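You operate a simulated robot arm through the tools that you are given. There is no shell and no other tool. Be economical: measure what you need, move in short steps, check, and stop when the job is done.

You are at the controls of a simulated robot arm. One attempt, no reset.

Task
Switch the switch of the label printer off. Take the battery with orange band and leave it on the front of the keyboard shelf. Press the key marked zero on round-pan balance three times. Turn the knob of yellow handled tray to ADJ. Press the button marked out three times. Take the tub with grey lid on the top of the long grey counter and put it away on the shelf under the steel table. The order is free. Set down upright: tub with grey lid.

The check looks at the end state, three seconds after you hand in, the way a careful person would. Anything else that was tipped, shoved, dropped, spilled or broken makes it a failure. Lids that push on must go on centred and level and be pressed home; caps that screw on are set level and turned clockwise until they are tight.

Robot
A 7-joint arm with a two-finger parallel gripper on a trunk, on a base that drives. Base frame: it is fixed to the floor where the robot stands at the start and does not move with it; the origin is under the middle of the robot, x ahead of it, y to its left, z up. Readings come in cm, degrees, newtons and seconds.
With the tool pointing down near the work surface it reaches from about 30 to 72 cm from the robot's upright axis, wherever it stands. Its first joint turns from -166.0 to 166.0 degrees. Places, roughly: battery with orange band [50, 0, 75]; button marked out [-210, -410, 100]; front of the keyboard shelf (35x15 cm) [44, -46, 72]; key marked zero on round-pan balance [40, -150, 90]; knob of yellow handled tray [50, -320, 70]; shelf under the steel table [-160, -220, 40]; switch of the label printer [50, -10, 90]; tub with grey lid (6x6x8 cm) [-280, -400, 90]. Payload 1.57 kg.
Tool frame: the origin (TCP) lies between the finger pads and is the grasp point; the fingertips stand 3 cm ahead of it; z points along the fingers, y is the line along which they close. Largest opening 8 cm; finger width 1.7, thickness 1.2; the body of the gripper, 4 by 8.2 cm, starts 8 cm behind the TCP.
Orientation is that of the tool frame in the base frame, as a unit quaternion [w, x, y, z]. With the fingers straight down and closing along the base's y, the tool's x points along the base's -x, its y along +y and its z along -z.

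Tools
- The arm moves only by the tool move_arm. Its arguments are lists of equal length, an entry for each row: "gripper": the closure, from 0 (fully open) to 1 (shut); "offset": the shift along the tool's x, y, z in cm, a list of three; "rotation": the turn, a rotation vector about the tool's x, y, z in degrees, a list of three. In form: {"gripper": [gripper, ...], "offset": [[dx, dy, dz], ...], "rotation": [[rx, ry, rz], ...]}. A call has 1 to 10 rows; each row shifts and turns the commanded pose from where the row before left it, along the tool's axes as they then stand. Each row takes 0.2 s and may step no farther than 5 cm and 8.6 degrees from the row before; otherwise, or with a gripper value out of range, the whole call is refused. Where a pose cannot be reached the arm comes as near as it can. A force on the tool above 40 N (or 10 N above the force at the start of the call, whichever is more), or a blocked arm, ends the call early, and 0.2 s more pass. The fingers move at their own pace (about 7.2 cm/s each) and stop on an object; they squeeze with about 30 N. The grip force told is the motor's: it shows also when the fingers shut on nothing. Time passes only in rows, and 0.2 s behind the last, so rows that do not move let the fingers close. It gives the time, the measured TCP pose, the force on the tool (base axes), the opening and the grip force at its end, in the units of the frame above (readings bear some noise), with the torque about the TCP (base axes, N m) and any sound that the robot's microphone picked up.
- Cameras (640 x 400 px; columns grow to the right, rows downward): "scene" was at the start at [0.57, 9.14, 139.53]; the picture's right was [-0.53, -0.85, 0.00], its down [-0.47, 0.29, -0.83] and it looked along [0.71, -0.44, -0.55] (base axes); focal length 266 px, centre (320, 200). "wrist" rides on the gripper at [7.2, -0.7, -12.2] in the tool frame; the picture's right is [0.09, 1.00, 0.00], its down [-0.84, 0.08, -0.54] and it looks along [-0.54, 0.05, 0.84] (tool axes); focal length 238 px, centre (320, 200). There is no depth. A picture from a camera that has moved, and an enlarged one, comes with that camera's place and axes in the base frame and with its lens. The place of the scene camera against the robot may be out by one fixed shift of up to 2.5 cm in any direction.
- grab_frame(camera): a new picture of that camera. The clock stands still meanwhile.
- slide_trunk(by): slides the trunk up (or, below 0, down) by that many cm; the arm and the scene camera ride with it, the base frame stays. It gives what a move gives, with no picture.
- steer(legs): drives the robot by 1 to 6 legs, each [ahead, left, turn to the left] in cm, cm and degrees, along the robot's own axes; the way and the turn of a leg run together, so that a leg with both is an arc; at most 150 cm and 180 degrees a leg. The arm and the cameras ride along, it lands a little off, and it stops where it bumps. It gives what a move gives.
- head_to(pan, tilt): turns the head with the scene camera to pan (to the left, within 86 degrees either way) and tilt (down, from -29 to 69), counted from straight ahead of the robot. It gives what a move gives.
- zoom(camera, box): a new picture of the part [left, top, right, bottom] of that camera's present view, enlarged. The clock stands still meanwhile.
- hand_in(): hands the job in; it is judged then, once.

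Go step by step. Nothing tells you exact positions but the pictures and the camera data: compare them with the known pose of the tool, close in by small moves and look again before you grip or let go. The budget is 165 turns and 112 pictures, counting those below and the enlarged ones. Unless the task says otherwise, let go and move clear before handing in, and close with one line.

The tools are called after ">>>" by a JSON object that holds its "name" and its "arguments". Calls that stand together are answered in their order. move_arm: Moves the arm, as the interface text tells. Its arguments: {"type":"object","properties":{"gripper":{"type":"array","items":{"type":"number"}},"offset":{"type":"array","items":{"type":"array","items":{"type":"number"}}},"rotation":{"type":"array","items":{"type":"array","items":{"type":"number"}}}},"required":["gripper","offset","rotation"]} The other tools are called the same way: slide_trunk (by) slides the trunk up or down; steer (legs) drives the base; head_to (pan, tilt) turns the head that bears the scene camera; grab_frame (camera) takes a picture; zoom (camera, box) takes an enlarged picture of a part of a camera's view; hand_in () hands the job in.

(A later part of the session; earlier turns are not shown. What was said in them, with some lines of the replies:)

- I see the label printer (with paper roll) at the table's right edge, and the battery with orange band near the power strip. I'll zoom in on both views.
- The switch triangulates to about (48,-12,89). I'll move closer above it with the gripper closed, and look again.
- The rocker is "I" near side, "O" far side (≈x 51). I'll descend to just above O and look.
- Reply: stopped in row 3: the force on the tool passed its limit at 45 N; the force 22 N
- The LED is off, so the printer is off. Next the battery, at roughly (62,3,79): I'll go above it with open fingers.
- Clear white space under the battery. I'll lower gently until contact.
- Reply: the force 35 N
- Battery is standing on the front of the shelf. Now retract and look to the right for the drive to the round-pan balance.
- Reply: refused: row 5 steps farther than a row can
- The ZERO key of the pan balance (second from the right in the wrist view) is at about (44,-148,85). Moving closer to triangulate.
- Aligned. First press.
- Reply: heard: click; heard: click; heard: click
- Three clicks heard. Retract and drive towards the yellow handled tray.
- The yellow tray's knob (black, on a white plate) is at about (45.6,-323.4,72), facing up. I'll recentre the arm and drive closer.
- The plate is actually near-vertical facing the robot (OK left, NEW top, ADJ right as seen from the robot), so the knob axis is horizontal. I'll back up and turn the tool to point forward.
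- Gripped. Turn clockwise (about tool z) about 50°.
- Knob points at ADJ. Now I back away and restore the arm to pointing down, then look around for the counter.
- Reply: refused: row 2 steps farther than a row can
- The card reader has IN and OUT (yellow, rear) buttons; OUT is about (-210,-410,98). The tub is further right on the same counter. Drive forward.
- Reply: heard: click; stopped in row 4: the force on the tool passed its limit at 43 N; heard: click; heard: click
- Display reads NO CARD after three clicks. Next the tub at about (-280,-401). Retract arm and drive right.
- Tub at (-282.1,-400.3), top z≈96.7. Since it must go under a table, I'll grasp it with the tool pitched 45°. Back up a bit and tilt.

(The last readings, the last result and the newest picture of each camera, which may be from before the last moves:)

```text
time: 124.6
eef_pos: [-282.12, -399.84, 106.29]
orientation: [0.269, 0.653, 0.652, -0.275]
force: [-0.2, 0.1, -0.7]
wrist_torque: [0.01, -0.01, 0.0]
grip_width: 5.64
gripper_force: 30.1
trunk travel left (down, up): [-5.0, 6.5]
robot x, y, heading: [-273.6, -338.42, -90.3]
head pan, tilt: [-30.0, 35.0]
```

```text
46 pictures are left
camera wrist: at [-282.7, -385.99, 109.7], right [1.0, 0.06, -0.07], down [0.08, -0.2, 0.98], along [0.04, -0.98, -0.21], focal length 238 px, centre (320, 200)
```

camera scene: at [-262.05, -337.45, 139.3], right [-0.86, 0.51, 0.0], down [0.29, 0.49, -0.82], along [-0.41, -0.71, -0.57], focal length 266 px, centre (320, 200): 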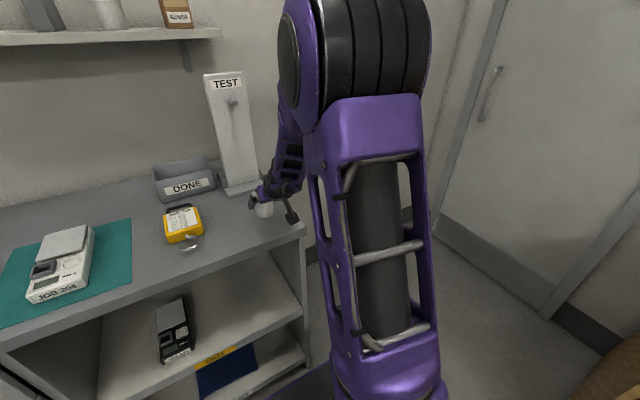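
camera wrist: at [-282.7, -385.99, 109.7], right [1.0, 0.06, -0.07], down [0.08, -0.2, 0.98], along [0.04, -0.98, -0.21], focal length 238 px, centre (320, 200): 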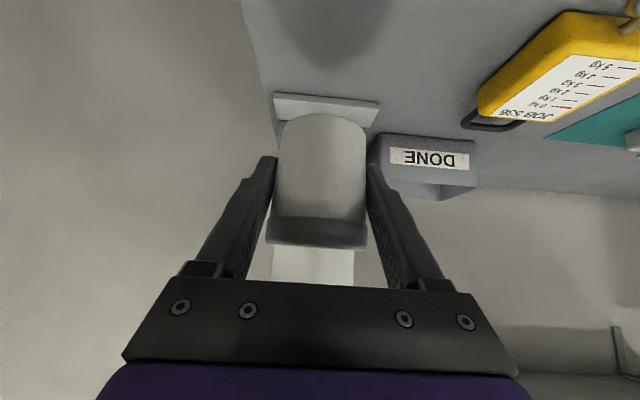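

>>> {"name": "steer", "arguments": {"legs": [[-28, 0, 0]]}}

>>> {"name": "move_arm", "arguments": {"gripper": [1, 1, 1], "offset": [[3.3, 0, -3.3], [3.3, 0, -3.3], [3.3, 0, -3.3]], "rotation": [[0, 0, 0], [0, 0, 0], [0, 0, 0]]}}

>>> {"name": "steer", "arguments": {"legs": [[0, 0, 90]]}}

>>> {"name": "head_to", "arguments": {"pan": 45, "tilt": 30}}

>>> {"name": "grab_frame", "arguments": {"camera": "scene"}}

```text
time: 126.5
eef_pos: [-281.95, -371.89, 106.31]
orientation: [0.27, 0.653, 0.652, -0.275]
force: [0.1, -0.3, -1.3]
wrist_torque: [0.01, -0.01, 0.01]
grip_width: 5.63
gripper_force: 29.8
trunk travel left (down, up): [-5.0, 6.5]
robot x, y, heading: [-273.58, -310.66, -90.3]
head pan, tilt: [-30.0, 35.0]
```

```text
time: 127.3
eef_pos: [-281.89, -357.73, 106.17]
orientation: [0.269, 0.653, 0.652, -0.274]
force: [0.8, -0.7, -1.2]
wrist_torque: [0.0, 0.0, 0.0]
grip_width: 5.63
gripper_force: 30.0
trunk travel left (down, up): [-5.0, 6.5]
robot x, y, heading: [-273.45, -310.82, -90.5]
head pan, tilt: [-30.0, 35.0]
```

```text
time: 131.7
eef_pos: [-226.44, -319.27, 106.17]
orientation: [0.385, 0.005, 0.923, -0.006]
force: [0.7, -0.5, -0.3]
wrist_torque: [-0.02, -0.02, -0.02]
grip_width: 5.63
gripper_force: 29.3
trunk travel left (down, up): [-5.0, 6.5]
robot x, y, heading: [-273.4, -310.78, -0.5]
head pan, tilt: [-30.0, 35.0]
```

```text
time: 133.1
eef_pos: [-226.51, -319.32, 106.19]
orientation: [0.384, 0.006, 0.923, -0.005]
force: [0.0, 0.9, -0.7]
wrist_torque: [-0.02, 0.02, 0.01]
grip_width: 5.59
gripper_force: 29.9
trunk travel left (down, up): [-5.0, 6.5]
robot x, y, heading: [-273.74, -310.81, -0.7]
head pan, tilt: [45.0, 30.0]
```

```text
45 pictures are left
camera scene: at [-271.51, -298.79, 140.05], right [-0.24, -0.97, 0.0], down [-0.49, 0.12, -0.86], along [0.84, -0.21, -0.5], focal length 266 px, centre (320, 200)
```

scene: 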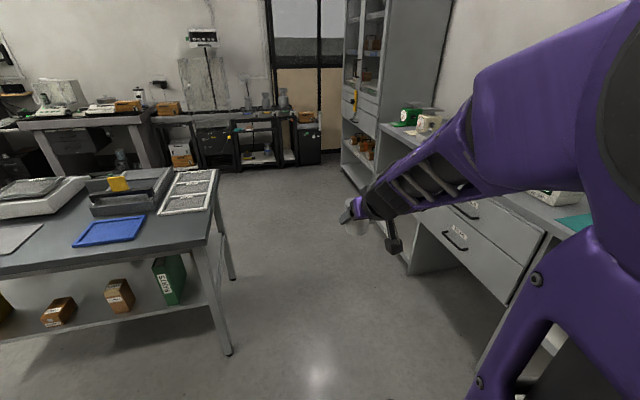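

>>> {"name": "grab_frame", "arguments": {"camera": "scene"}}

```text
44 pictures are left
camera scene: at [-271.51, -298.79, 140.05], right [-0.24, -0.97, 0.0], down [-0.49, 0.12, -0.86], along [0.84, -0.21, -0.5], focal length 266 px, centre (320, 200)
```

scene: 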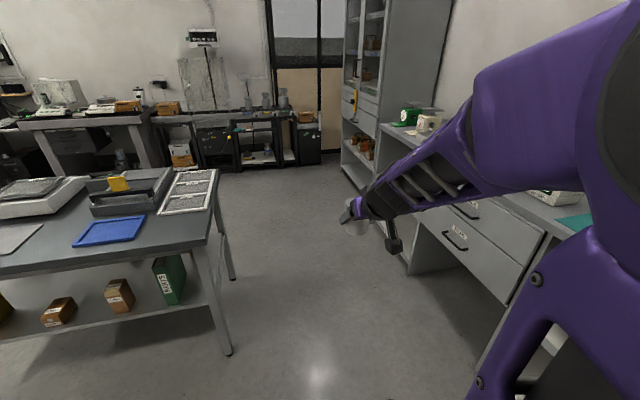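

Steel table spans about x −198…−140, y −279…−160, with shelf below holding boxes and a binder. I'll strafe left to face its near side and inspect the shelf.

>>> {"name": "steer", "arguments": {"legs": [[0, 75, 0.6]]}}

>>> {"name": "head_to", "arguments": {"pan": 0, "tilt": 45}}

>>> {"name": "grab_frame", "arguments": {"camera": "scene"}}

```text
time: 140.8
eef_pos: [-225.94, -243.4, 106.13]
orientation: [0.384, -0.003, 0.923, -0.002]
force: [0.0, 0.1, -0.6]
wrist_torque: [-0.01, 0.0, 0.01]
grip_width: 5.59
gripper_force: 30.2
trunk travel left (down, up): [-5.0, 6.5]
robot x, y, heading: [-273.38, -235.75, 0.0]
head pan, tilt: [45.0, 30.0]
```

```text
time: 141.9
eef_pos: [-225.95, -243.53, 106.03]
orientation: [0.383, -0.002, 0.924, -0.003]
force: [1.1, 0.4, 0.4]
wrist_torque: [-0.01, 0.01, -0.03]
grip_width: 5.59
gripper_force: 30.2
trunk travel left (down, up): [-5.0, 6.5]
robot x, y, heading: [-273.4, -235.53, 0.3]
head pan, tilt: [0.0, 45.0]
```

```text
43 pictures are left
camera scene: at [-271.25, -223.66, 140.2], right [-0.21, -0.98, 0.0], down [-0.48, 0.1, -0.87], along [0.85, -0.18, -0.49], focal length 266 px, centre (320, 200)
```

scene: 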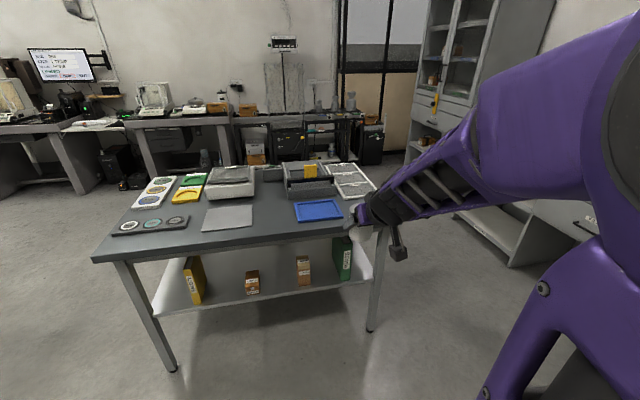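

>>> {"name": "zoom", "arguments": {"camera": "scene", "box": [130, 210, 400, 350]}}

```text
2.37 times, centred on (265, 280) of scene
camera zoom: at [-271.25, -223.66, 140.2], right [-0.21, -0.98, 0.0], down [-0.48, 0.1, -0.87], along [0.85, -0.18, -0.49], focal length 631 px, centre (450, 10)
```

zoom: 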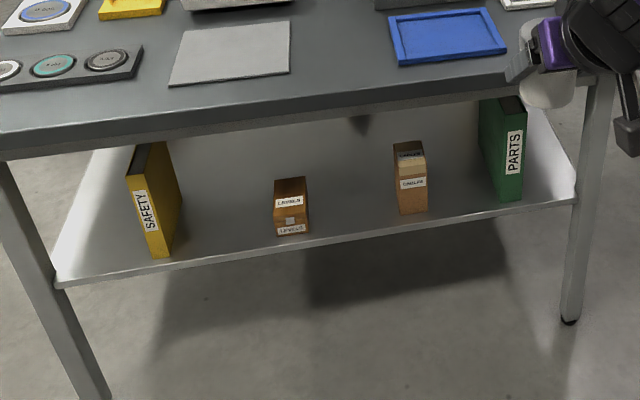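

The clear shelf spot is around (−177,−223), z≈41, but the tabletop overhangs, so I need a flatter grip than 45°. I'll set the tub on the clear table-top edge near (−195,−224) and regrasp it nearly horizontally.

>>> {"name": "steer", "arguments": {"legs": [[18, 16, 0]]}}

>>> {"name": "grab_frame", "arguments": {"camera": "wrist"}}

>>> {"name": "grab_frame", "arguments": {"camera": "scene"}}

```text
time: 144.1
eef_pos: [-208.23, -227.33, 105.96]
orientation: [0.383, -0.004, 0.924, -0.001]
force: [1.0, 0.3, -1.5]
wrist_torque: [0.01, -0.05, 0.03]
grip_width: 5.6
gripper_force: 30.1
trunk travel left (down, up): [-5.0, 6.5]
robot x, y, heading: [-255.36, -219.13, 0.2]
head pan, tilt: [0.0, 45.0]
```

```text
41 pictures are left
camera wrist: at [-221.85, -227.88, 109.52], right [-0.07, 0.99, -0.07], down [0.21, 0.08, 0.97], along [0.98, 0.05, -0.21], focal length 238 px, centre (320, 200)
```

wrist: 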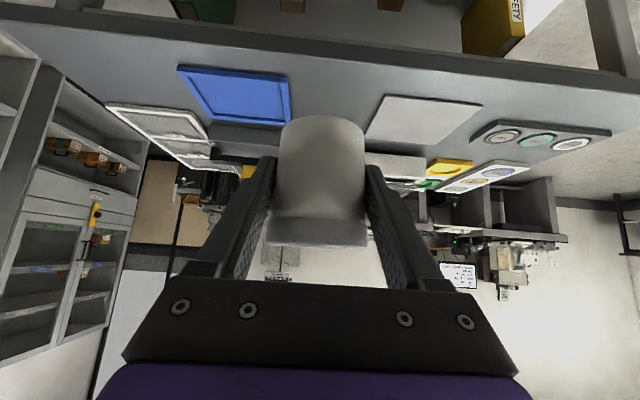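

```text
40 pictures are left
camera scene: at [-253.56, -207.63, 140.12], right [-0.21, -0.98, 0.0], down [-0.48, 0.11, -0.87], along [0.85, -0.19, -0.5], focal length 266 px, centre (320, 200)
```

scene: 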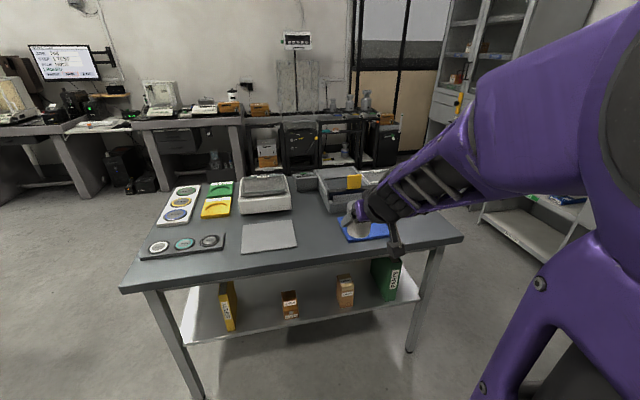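

>>> {"name": "move_arm", "arguments": {"gripper": [1, 1, 1, 1], "offset": [[-2.7, 0.83, 2.7], [-2.7, 0.83, 2.7], [-2.7, 0.83, 2.7], [-2.7, 0.83, 2.7]], "rotation": [[0, 0, 0], [0, 0, 0], [0, 0, 0], [0, 0, 0]]}}

>>> {"name": "grab_frame", "arguments": {"camera": "wrist"}}

```text
time: 145.1
eef_pos: [-192.73, -223.72, 106.04]
orientation: [0.384, -0.003, 0.923, -0.002]
force: [-0.6, -0.7, -0.6]
wrist_torque: [0.03, 0.0, 0.0]
grip_width: 5.59
gripper_force: 29.5
trunk travel left (down, up): [-5.0, 6.5]
robot x, y, heading: [-255.32, -219.37, 0.4]
head pan, tilt: [0.0, 45.0]
```

```text
39 pictures are left
camera wrist: at [-206.57, -224.35, 109.44], right [-0.07, 0.99, -0.07], down [0.21, 0.08, 0.97], along [0.98, 0.05, -0.21], focal length 238 px, centre (320, 200)
```

wrist: 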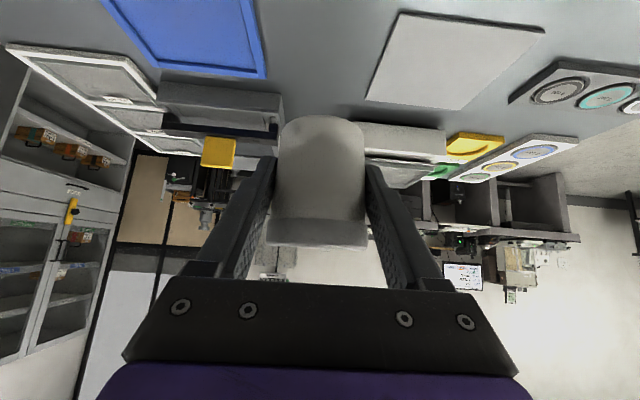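

Re-triangulated: table top z≈80.7, edge x≈−192. I'll go forward to x=−186 and lower the tub.

>>> {"name": "move_arm", "arguments": {"gripper": [1, 1, 1, 1, 1, 1], "offset": [[-2.4, -0.4, 2.4], [-2.4, -0.4, 2.4], [3.2, 0, 3.2], [3.2, 0, 3.2], [3.2, 0, 3.2], [2.4, 0, 2.4]], "rotation": [[0, 0, 0], [0, 0, 0], [0, 0, 0], [0, 0, 0], [0, 0, 0], [0, 0, 0]]}}

>>> {"name": "grab_frame", "arguments": {"camera": "wrist"}}

```text
time: 146.4
eef_pos: [-185.91, -224.75, 89.0]
orientation: [0.384, -0.003, 0.923, -0.002]
force: [0.0, 0.2, -0.8]
wrist_torque: [0.01, 0.02, 0.04]
grip_width: 5.57
gripper_force: 29.4
trunk travel left (down, up): [-5.0, 6.5]
robot x, y, heading: [-254.92, -219.21, 0.1]
head pan, tilt: [0.0, 45.0]
```

```text
38 pictures are left
camera wrist: at [-199.7, -225.29, 92.4], right [-0.07, 0.99, -0.07], down [0.2, 0.08, 0.98], along [0.98, 0.05, -0.21], focal length 238 px, centre (320, 200)
```

wrist: 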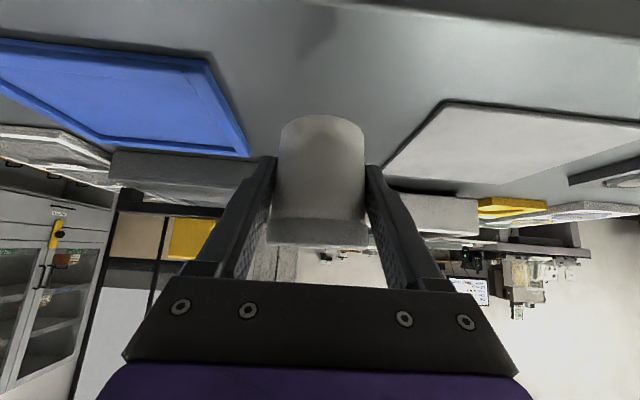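

>>> {"name": "move_arm", "arguments": {"gripper": [1, 1, 1, 1, 1, 1, 1], "offset": [[-1.06, 0, 1.06], [2.1, 0, 2.1], [0.35, 0, 0.35], [0.25, 0, 0.25], [0.2, 0, 0.2], [0.2, 0, 0.2], [0.2, 0, 0.2]], "rotation": [[0, 0, 0], [0, 0, 0], [0, 0, 0], [0, 0, 0], [0, 0, 0], [0, 0, 0], [0, 0, 0]]}}

```text
time: 148.1
eef_pos: [-184.59, -224.79, 84.51]
orientation: [0.383, -0.004, 0.924, -0.002]
force: [0.8, 0.4, -1.7]
wrist_torque: [0.01, 0.03, 0.02]
grip_width: 5.57
gripper_force: 29.6
trunk travel left (down, up): [-5.0, 6.5]
robot x, y, heading: [-255.08, -219.37, 0.4]
head pan, tilt: [0.0, 45.0]
```

>>> {"name": "move_arm", "arguments": {"gripper": [1, 1, 1, 1, 1, 1], "offset": [[0.2, 0, 0.2], [0.2, 0, 0.2], [0.2, 0, 0.2], [0.2, 0, 0.2], [0.2, 0, 0.2], [0.2, 0, 0.2]], "rotation": [[0, 0, 0], [0, 0, 0], [0, 0, 0], [0, 0, 0], [0, 0, 0], [0, 0, 0]]}}

```text
time: 149.4
eef_pos: [-184.28, -224.88, 83.14]
orientation: [0.387, -0.003, 0.922, -0.002]
force: [1.0, -3.0, 22.9]
wrist_torque: [0.2, -0.18, 0.1]
grip_width: 5.57
gripper_force: 30.0
trunk travel left (down, up): [-5.0, 6.5]
robot x, y, heading: [-255.28, -219.46, 0.3]
head pan, tilt: [0.0, 45.0]
```

>>> {"name": "move_arm", "arguments": {"gripper": [1, 0.5, 0, 0, 0, 0], "offset": [[-0.2, 0, -0.2], [0, 0, 0], [0, 0, 0], [0, 0, -2], [0, 0, -4], [0, 0, -4]], "rotation": [[0, 0, 0], [0, 0, 0], [0, 0, 0], [0, 0, 0], [0, 0, 0], [0, 0, 0]]}}

>>> {"name": "move_arm", "arguments": {"gripper": [0, 0, 0, 0], "offset": [[0, 0, 0], [0, 0, 0], [0, 0, 0], [0, 0, 0]], "rotation": [[0, -8, 0], [0, -8, 0], [0, -8, 0], [0, -8, 0]]}}

>>> {"name": "grab_frame", "arguments": {"camera": "wrist"}}

>>> {"name": "grab_frame", "arguments": {"camera": "scene"}}

```text
time: 150.8
eef_pos: [-191.53, -224.76, 90.04]
orientation: [0.383, -0.005, 0.924, -0.001]
force: [0.7, 0.0, -0.4]
wrist_torque: [0.01, -0.01, 0.02]
grip_width: 7.99
gripper_force: 0.1
trunk travel left (down, up): [-5.0, 6.5]
robot x, y, heading: [-255.33, -219.47, 0.2]
head pan, tilt: [0.0, 45.0]
```

```text
time: 151.8
eef_pos: [-191.56, -224.92, 90.13]
orientation: [0.624, -0.004, 0.781, 0.0]
force: [-0.5, 0.7, 0.1]
wrist_torque: [0.0, 0.0, -0.01]
grip_width: 7.99
gripper_force: 0.0
trunk travel left (down, up): [-5.0, 6.5]
robot x, y, heading: [-255.61, -219.65, 0.3]
head pan, tilt: [0.0, 45.0]
```

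```text
37 pictures are left
camera wrist: at [-205.11, -225.42, 85.75], right [-0.03, 1.0, -0.1], down [-0.34, 0.08, 0.94], along [0.94, 0.06, 0.34], focal length 238 px, centre (320, 200)
```

wrist: 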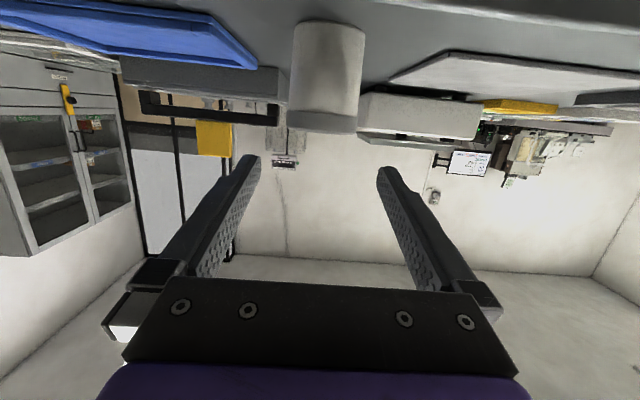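

```text
36 pictures are left
camera scene: at [-254.29, -205.64, 137.82], right [0.0, -1.0, 0.0], down [-0.71, 0.0, -0.71], along [0.71, 0.0, -0.71], focal length 266 px, centre (320, 200)
```

scene: 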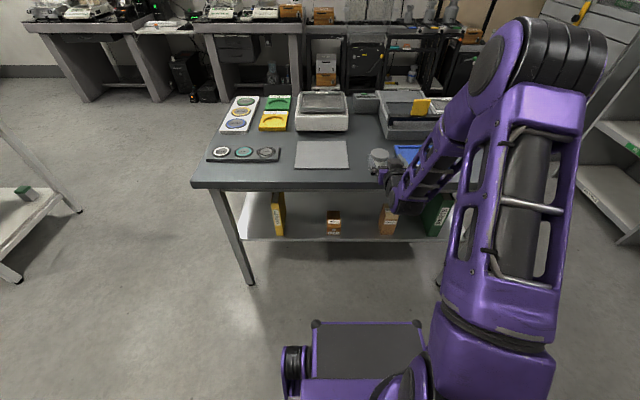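

>>> {"name": "move_arm", "arguments": {"gripper": [0, 0, 0], "offset": [[3.22, 0.15, 0.73], [3.22, 0.15, 0.73], [-0.79, 0, 3.51]], "rotation": [[0, 0, 0], [0, 0, 0], [0, 0, 0]]}}

>>> {"name": "grab_frame", "arguments": {"camera": "wrist"}}

```text
time: 152.7
eef_pos: [-187.93, -224.61, 83.37]
orientation: [0.624, -0.004, 0.781, -0.001]
force: [0.2, 0.6, 0.1]
wrist_torque: [-0.02, 0.01, 0.05]
grip_width: 8.02
gripper_force: 0.1
trunk travel left (down, up): [-5.0, 6.5]
robot x, y, heading: [-255.32, -219.41, 0.6]
head pan, tilt: [0.0, 45.0]
```

```text
35 pictures are left
camera wrist: at [-201.49, -225.23, 79.09], right [-0.03, 0.99, -0.1], down [-0.34, 0.08, 0.94], along [0.94, 0.06, 0.34], focal length 238 px, centre (320, 200)
```

wrist: 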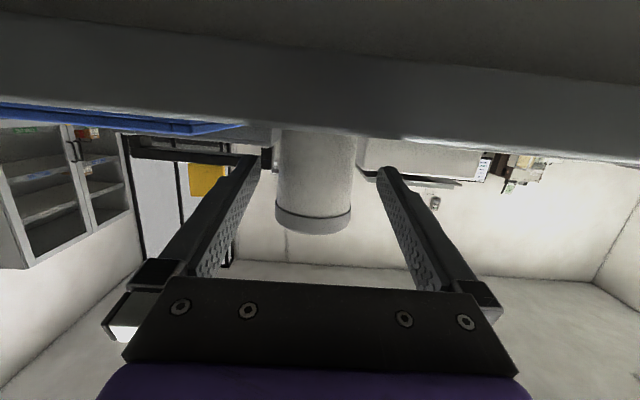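

>>> {"name": "move_arm", "arguments": {"gripper": [0, 0, 1, 1, 1, 1], "offset": [[-0.4, 0, 1.75], [-0.4, 0, 1.75], [0, 0, 0], [0, 0, 0], [0, 0, 0], [0, 0, 0]], "rotation": [[0, 0, 0], [0, 0, 0], [0, 0, 0], [0, 0, 0], [0, 0, 0], [0, 0, 0]]}}

>>> {"name": "move_arm", "arguments": {"gripper": [1, 1, 1], "offset": [[-1, 0, -0.22], [-3, 0, -0.7], [-3, 0, -0.7]], "rotation": [[0, 0, 0], [0, 0, 0], [0, 0, 0]]}}

>>> {"name": "grab_frame", "arguments": {"camera": "wrist"}}

```text
time: 154.1
eef_pos: [-184.39, -224.52, 83.47]
orientation: [0.624, -0.004, 0.782, -0.001]
force: [-0.3, -0.3, 0.1]
wrist_torque: [0.0, 0.02, -0.01]
grip_width: 5.54
gripper_force: 30.0
trunk travel left (down, up): [-5.0, 6.5]
robot x, y, heading: [-255.42, -219.69, 0.2]
head pan, tilt: [0.0, 45.0]
```

```text
time: 154.8
eef_pos: [-184.51, -224.38, 90.75]
orientation: [0.623, -0.004, 0.782, -0.001]
force: [-0.9, -0.5, -1.6]
wrist_torque: [-0.01, -0.04, 0.0]
grip_width: 5.55
gripper_force: 30.2
trunk travel left (down, up): [-5.0, 6.5]
robot x, y, heading: [-255.58, -219.63, 0.7]
head pan, tilt: [0.0, 45.0]
```

```text
34 pictures are left
camera wrist: at [-198.02, -225.08, 86.35], right [-0.03, 1.0, -0.1], down [-0.34, 0.08, 0.94], along [0.94, 0.06, 0.34], focal length 238 px, centre (320, 200)
```

wrist: 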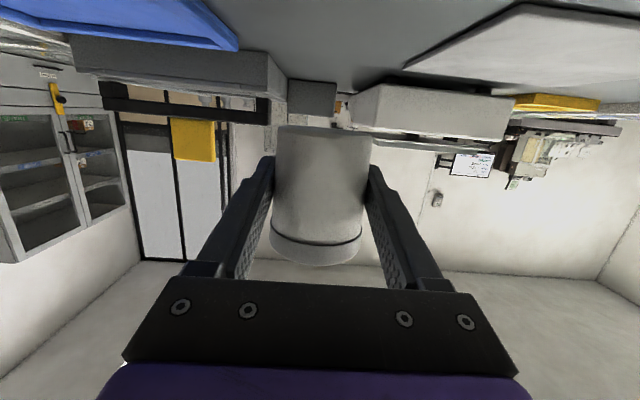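

>>> {"name": "steer", "arguments": {"legs": [[-28, -4, 0]]}}

>>> {"name": "slide_trunk", "arguments": {"by": -5}}

>>> {"name": "move_arm", "arguments": {"gripper": [1, 1, 1, 1, 1, 1, 1, 1, 1], "offset": [[1.0, 0, -4.3], [1.0, 0, -4.3], [4.3, 0, 1], [4.3, 0, 1], [4.3, 0, 1], [4.3, 0, 1], [4.3, 0, 1], [4.3, 0, 1], [4.3, 0, 1]], "rotation": [[0, 0, 0], [0, 0, 0], [0, 0, 0], [0, 0, 0], [0, 0, 0], [0, 0, 0], [0, 0, 0], [0, 0, 0], [0, 0, 0]]}}

>>> {"name": "grab_frame", "arguments": {"camera": "scene"}}

>>> {"name": "grab_frame", "arguments": {"camera": "wrist"}}

```text
time: 156.8
eef_pos: [-212.24, -228.63, 90.64]
orientation: [0.623, -0.004, 0.782, -0.001]
force: [-0.2, 0.6, -0.8]
wrist_torque: [0.0, 0.01, 0.0]
grip_width: 5.58
gripper_force: 30.2
trunk travel left (down, up): [-5.0, 6.5]
robot x, y, heading: [-283.21, -223.9, 0.1]
head pan, tilt: [0.0, 45.0]
```

```text
time: 157.7
eef_pos: [-212.22, -228.58, 85.7]
orientation: [0.623, -0.005, 0.782, 0.0]
force: [-0.1, 0.5, -1.5]
wrist_torque: [-0.05, 0.02, 0.01]
grip_width: 5.55
gripper_force: 30.1
trunk travel left (down, up): [0.0, 11.5]
robot x, y, heading: [-283.46, -223.71, 0.6]
head pan, tilt: [0.0, 45.0]
```

```text
time: 159.7
eef_pos: [-221.04, -228.91, 54.7]
orientation: [0.624, -0.004, 0.781, 0.0]
force: [-0.2, -0.7, -1.1]
wrist_torque: [0.0, 0.01, -0.01]
grip_width: 5.55
gripper_force: 30.2
trunk travel left (down, up): [0.0, 11.5]
robot x, y, heading: [-282.8, -223.48, 0.4]
head pan, tilt: [0.0, 45.0]
```

```text
33 pictures are left
camera scene: at [-282.06, -209.78, 132.82], right [0.01, -1.0, 0.0], down [-0.71, 0.0, -0.71], along [0.71, 0.0, -0.71], focal length 266 px, centre (320, 200)
```

scene: 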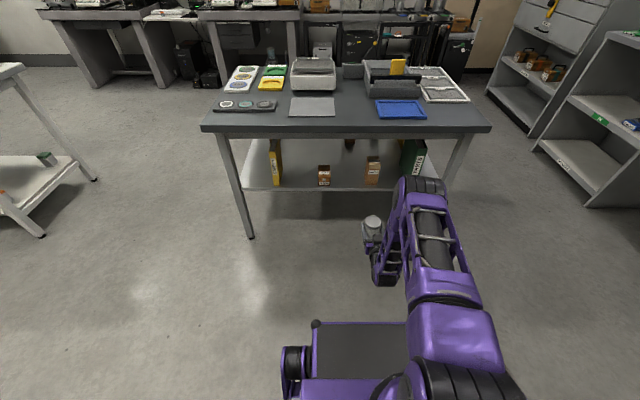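

```text
32 pictures are left
camera wrist: at [-234.53, -229.51, 50.32], right [-0.03, 1.0, -0.1], down [-0.34, 0.08, 0.94], along [0.94, 0.06, 0.34], focal length 238 px, centre (320, 200)
```

wrist: 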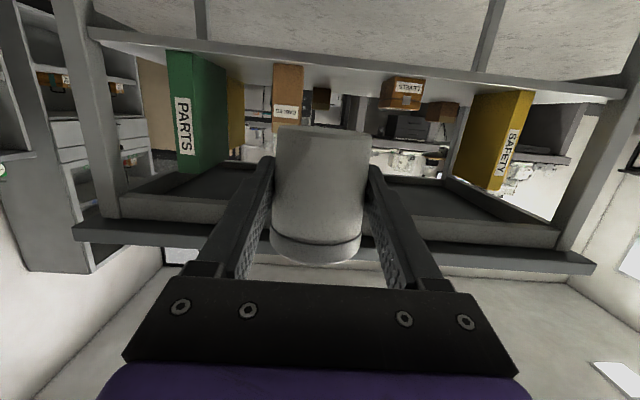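

The elbow sits right above the hand in this pose, so I'll instead extend the arm far from the base. Extend forward here and check.

>>> {"name": "move_arm", "arguments": {"gripper": [1, 1, 1, 1, 1, 1], "offset": [[0.05, 0.78, 4.1], [0.05, 0.78, 4.1], [0.05, 0.78, 4.1], [0.05, 0.78, 4.1], [0.05, 0.78, 4.1], [0.05, 0.78, 4.1]], "rotation": [[0, 0, 0], [0, 0, 0], [0, 0, 0], [0, 0, 0], [0, 0, 0], [0, 0, 0]]}}

>>> {"name": "grab_frame", "arguments": {"camera": "scene"}}

>>> {"name": "grab_frame", "arguments": {"camera": "wrist"}}

```text
time: 161.1
eef_pos: [-202.47, -225.12, 50.33]
orientation: [0.623, -0.004, 0.782, 0.0]
force: [0.1, -0.1, -1.3]
wrist_torque: [0.0, 0.01, -0.01]
grip_width: 5.56
gripper_force: 30.2
out of reach, approached as far as the arm can: row 5, 6
trunk travel left (down, up): [0.0, 11.5]
robot x, y, heading: [-283.36, -223.92, 0.4]
head pan, tilt: [0.0, 45.0]
```

```text
31 pictures are left
camera scene: at [-282.04, -209.78, 132.82], right [0.01, -1.0, 0.0], down [-0.71, 0.0, -0.71], along [0.71, 0.0, -0.71], focal length 266 px, centre (320, 200)
```

scene: 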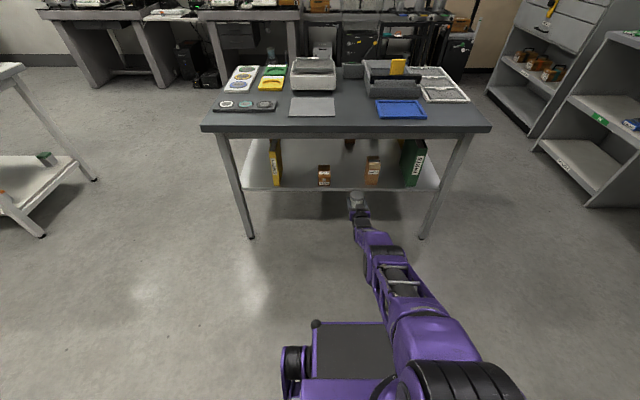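

```text
30 pictures are left
camera wrist: at [-215.96, -225.73, 46.13], right [-0.03, 1.0, -0.1], down [-0.34, 0.08, 0.94], along [0.94, 0.06, 0.34], focal length 238 px, centre (320, 200)
```

wrist: 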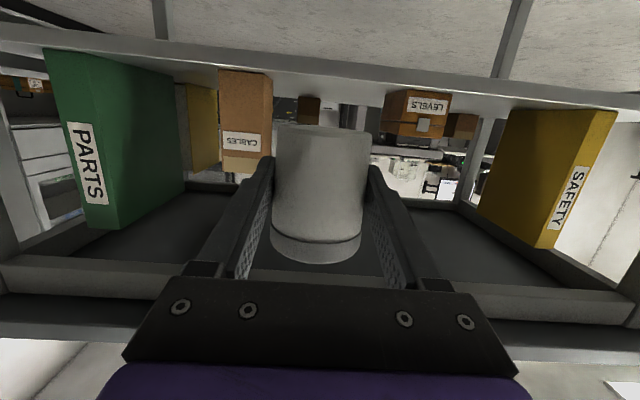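

>>> {"name": "steer", "arguments": {"legs": [[12, 1.5, 0]]}}

>>> {"name": "grab_frame", "arguments": {"camera": "wrist"}}

>>> {"name": "zoom", "arguments": {"camera": "scene", "box": [220, 120, 500, 300]}}

```text
time: 162.4
eef_pos: [-190.53, -223.69, 50.42]
orientation: [0.624, -0.004, 0.782, -0.001]
force: [0.7, -0.1, -1.3]
wrist_torque: [-0.01, 0.0, -0.03]
grip_width: 5.57
gripper_force: 29.6
trunk travel left (down, up): [0.0, 11.5]
robot x, y, heading: [-271.66, -222.24, 0.3]
head pan, tilt: [0.0, 45.0]
```

```text
29 pictures are left
camera wrist: at [-204.09, -224.26, 46.16], right [-0.03, 1.0, -0.1], down [-0.34, 0.08, 0.94], along [0.94, 0.06, 0.34], focal length 238 px, centre (320, 200)
```

wrist: 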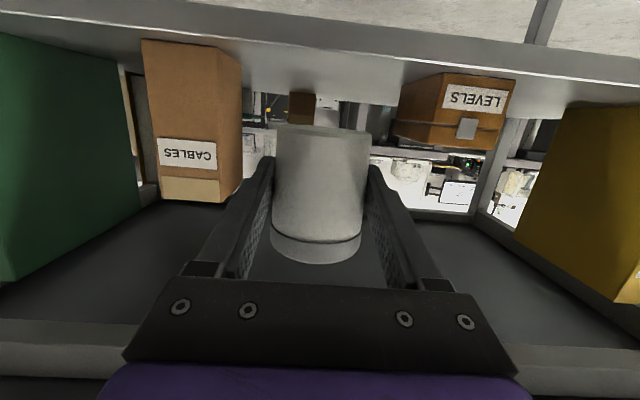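

```text
2.22 times, centred on (360, 210) of scene
camera zoom: at [-270.18, -208.24, 132.81], right [0.0, -1.0, 0.0], down [-0.71, 0.0, -0.71], along [0.71, 0.0, -0.71], focal length 592 px, centre (231, 178)
```

zoom: 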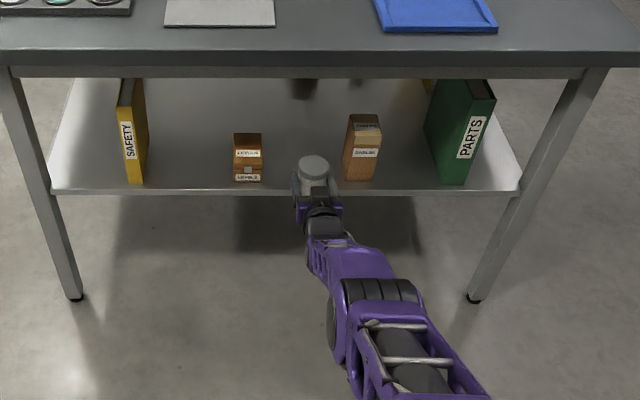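

>>> {"name": "steer", "arguments": {"legs": [[13, 0.3, 0]]}}

>>> {"name": "grab_frame", "arguments": {"camera": "wrist"}}

>>> {"name": "zoom", "arguments": {"camera": "scene", "box": [220, 120, 500, 300]}}

```text
time: 163.7
eef_pos: [-177.64, -223.27, 50.53]
orientation: [0.624, -0.005, 0.782, 0.0]
force: [-0.5, 0.2, -2.0]
wrist_torque: [0.06, 0.01, -0.05]
grip_width: 5.53
gripper_force: 30.0
trunk travel left (down, up): [0.0, 11.5]
robot x, y, heading: [-258.3, -221.84, 0.4]
head pan, tilt: [0.0, 45.0]
```

```text
27 pictures are left
camera wrist: at [-191.22, -223.86, 46.15], right [-0.03, 0.99, -0.1], down [-0.34, 0.08, 0.94], along [0.94, 0.06, 0.34], focal length 238 px, centre (320, 200)
```

wrist: 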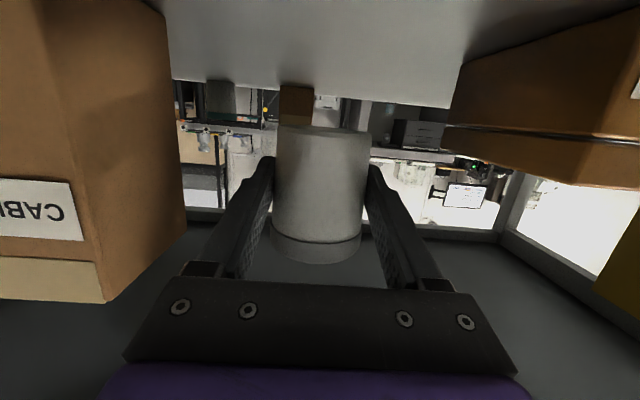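

```text
2.22 times, centred on (360, 210) of scene
camera zoom: at [-257.32, -207.88, 132.81], right [0.01, -1.0, 0.0], down [-0.71, 0.0, -0.71], along [0.71, 0.0, -0.71], focal length 592 px, centre (231, 178)
```

zoom: 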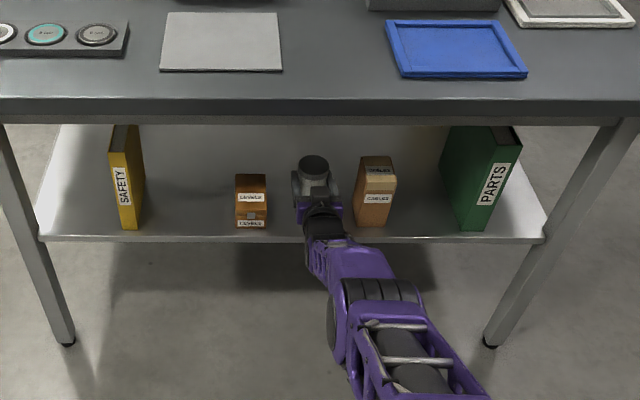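

>>> {"name": "move_arm", "arguments": {"gripper": [1], "offset": [[0.3, 0, -1.2]], "rotation": [[0, 0, 0]]}}

```text
time: 164.1
eef_pos: [-178.99, -223.28, 50.44]
orientation: [0.623, -0.004, 0.782, -0.001]
force: [0.7, 0.2, -1.3]
wrist_torque: [0.0, 0.01, 0.01]
grip_width: 5.54
gripper_force: 29.8
trunk travel left (down, up): [0.0, 11.5]
robot x, y, heading: [-258.25, -221.82, 0.1]
head pan, tilt: [0.0, 45.0]
```

>>> {"name": "move_arm", "arguments": {"gripper": [1, 1, 1, 1, 1, 1], "offset": [[1.46, 0, 0.33], [1.46, 0, 0.33], [0.39, 0, 0.09], [0.3, 0, 0.07], [0.3, 0, 0.07], [0.3, 0, 0.07]], "rotation": [[0, 0, 0], [0, 0, 0], [0, 0, 0], [0, 0, 0], [0, 0, 0], [0, 0, 0]]}}

```text
time: 165.4
eef_pos: [-179.35, -223.3, 48.69]
orientation: [0.624, -0.005, 0.781, 0.0]
force: [-1.0, -0.3, -1.0]
wrist_torque: [0.01, 0.01, -0.01]
grip_width: 5.58
gripper_force: 30.3
out of reach, approached as far as the arm can: row 2, 4, 6
trunk travel left (down, up): [0.0, 11.5]
robot x, y, heading: [-258.46, -221.76, 0.1]
head pan, tilt: [0.0, 45.0]
```

>>> {"name": "move_arm", "arguments": {"gripper": [1, 1], "offset": [[0.77, 0, -3.4], [0.77, 0, -3.4]], "rotation": [[0, 0, 0], [0, 0, 0]]}}

>>> {"name": "steer", "arguments": {"legs": [[7.5, 0, 0]]}}

>>> {"name": "move_arm", "arguments": {"gripper": [1, 1, 1, 1, 1], "offset": [[1.46, 0, 0.33], [0.49, 0, 0.11], [0.39, 0, 0.09], [0.3, 0, 0.07], [0.3, 0, 0.07]], "rotation": [[0, 0, 0], [0, 0, 0], [0, 0, 0], [0, 0, 0], [0, 0, 0]]}}

```text
time: 166.1
eef_pos: [-186.46, -223.25, 48.49]
orientation: [0.623, -0.004, 0.782, 0.0]
force: [-0.5, 0.4, -1.5]
wrist_torque: [0.0, 0.0, -0.03]
grip_width: 5.53
gripper_force: 30.1
trunk travel left (down, up): [0.0, 11.5]
robot x, y, heading: [-257.94, -221.9, 0.2]
head pan, tilt: [0.0, 45.0]
```

```text
time: 167.1
eef_pos: [-178.95, -223.23, 48.61]
orientation: [0.624, -0.005, 0.782, 0.0]
force: [0.1, 0.8, -0.3]
wrist_torque: [0.05, 0.02, -0.03]
grip_width: 5.57
gripper_force: 30.4
trunk travel left (down, up): [0.0, 11.5]
robot x, y, heading: [-251.23, -221.6, 0.3]
head pan, tilt: [0.0, 45.0]
```

```text
time: 168.3
eef_pos: [-178.95, -223.26, 45.59]
orientation: [0.624, -0.004, 0.782, 0.0]
force: [-0.3, 0.1, 1.0]
wrist_torque: [0.04, 0.0, 0.0]
grip_width: 5.56
gripper_force: 29.9
trunk travel left (down, up): [0.0, 11.5]
robot x, y, heading: [-250.95, -221.77, 0.2]
head pan, tilt: [0.0, 45.0]
```

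>>> {"name": "move_arm", "arguments": {"gripper": [1, 1, 1, 1], "offset": [[0.25, 0, 0.05], [0.25, 0, 0.05], [0.25, 0, 0.05], [0.25, 0, 0.05]], "rotation": [[0, 0, 0], [0, 0, 0], [0, 0, 0], [0, 0, 0]]}}

>>> {"name": "grab_frame", "arguments": {"camera": "wrist"}}

```text
time: 169.3
eef_pos: [-178.72, -223.29, 45.09]
orientation: [0.627, -0.005, 0.779, 0.0]
force: [4.8, 0.0, 22.9]
wrist_torque: [0.04, -0.22, 0.03]
grip_width: 5.52
gripper_force: 30.5
trunk travel left (down, up): [0.0, 11.5]
robot x, y, heading: [-250.73, -221.81, 0.3]
head pan, tilt: [0.0, 45.0]
```

```text
25 pictures are left
camera wrist: at [-192.17, -223.92, 40.6], right [-0.03, 0.99, -0.1], down [-0.35, 0.08, 0.93], along [0.94, 0.06, 0.35], focal length 238 px, centre (320, 200)
```

wrist: 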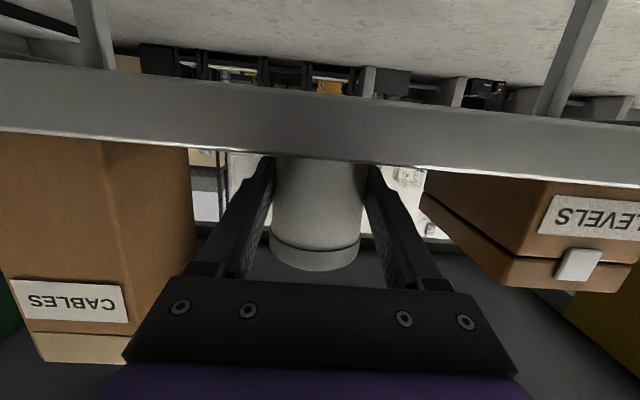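

>>> {"name": "move_arm", "arguments": {"gripper": [1, 0.6, 0.15, 0.15, 0.15, 0.15, 0.15], "offset": [[-0.35, 0, -0.07], [0, 0, 0], [0, 0, 0], [0, 0, 0], [0.44, 0, -1.95], [0.88, 0, -3.9], [0.88, 0, -3.9]], "rotation": [[0, 0, 0], [0, 0, 0], [0, 0, 0], [0, 0, 0], [0, 0, 0], [0, 0, 0], [0, 0, 0]]}}

>>> {"name": "grab_frame", "arguments": {"camera": "wrist"}}

```text
time: 170.9
eef_pos: [-188.84, -223.3, 44.92]
orientation: [0.623, -0.005, 0.782, 0.0]
force: [-0.4, 0.2, -1.0]
wrist_torque: [0.0, 0.05, -0.01]
grip_width: 6.8
gripper_force: 0.1
trunk travel left (down, up): [0.0, 11.5]
robot x, y, heading: [-250.93, -221.45, 0.2]
head pan, tilt: [0.0, 45.0]
```

```text
24 pictures are left
camera wrist: at [-202.39, -224.01, 40.6], right [-0.03, 0.99, -0.1], down [-0.34, 0.08, 0.94], along [0.94, 0.06, 0.34], focal length 238 px, centre (320, 200)
```

wrist: 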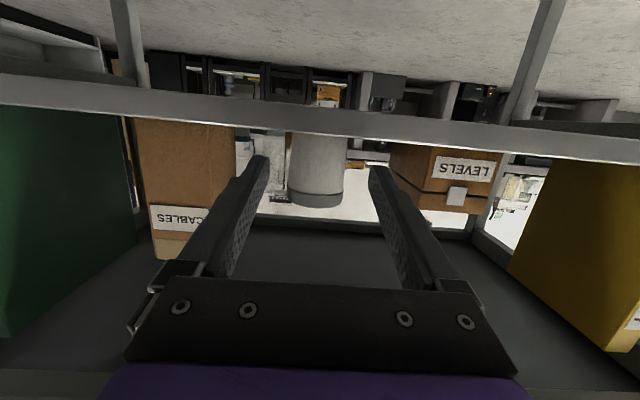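

Tub stands upright on the shelf. I'll drive back clear and take a final look.

>>> {"name": "steer", "arguments": {"legs": [[-35, 0, 0]]}}

>>> {"name": "zoom", "arguments": {"camera": "scene", "box": [200, 60, 500, 260]}}

```text
time: 173.2
eef_pos: [-223.64, -223.62, 44.92]
orientation: [0.623, -0.003, 0.782, -0.001]
force: [1.0, 0.4, 0.8]
wrist_torque: [-0.02, -0.05, -0.04]
grip_width: 6.8
gripper_force: 0.0
trunk travel left (down, up): [0.0, 11.5]
robot x, y, heading: [-285.89, -221.67, 0.2]
head pan, tilt: [0.0, 45.0]
```

```text
2.00 times, centred on (350, 160) of scene
camera zoom: at [-284.77, -208.0, 132.81], right [0.0, -1.0, 0.0], down [-0.71, 0.0, -0.71], along [0.71, 0.0, -0.71], focal length 532 px, centre (260, 280)
```

zoom: 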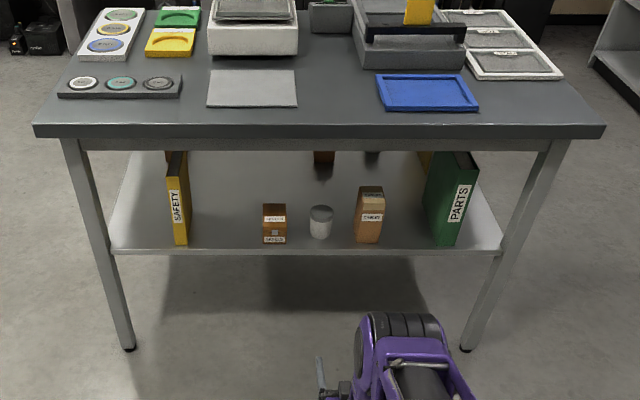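

The tub stands upright between the LEVELS and CABLES boxes, nothing else has moved, and the arm is clear. Handing in.

>>> {"name": "hand_in", "arguments": {}}

```text
The job is handed in.
```

All six tasks are finished and the job is handed in. One thing to know: the round-pan balance's display was blank when I looked before the ZERO presses. I heard three clicks but did not look at the display afterwards.
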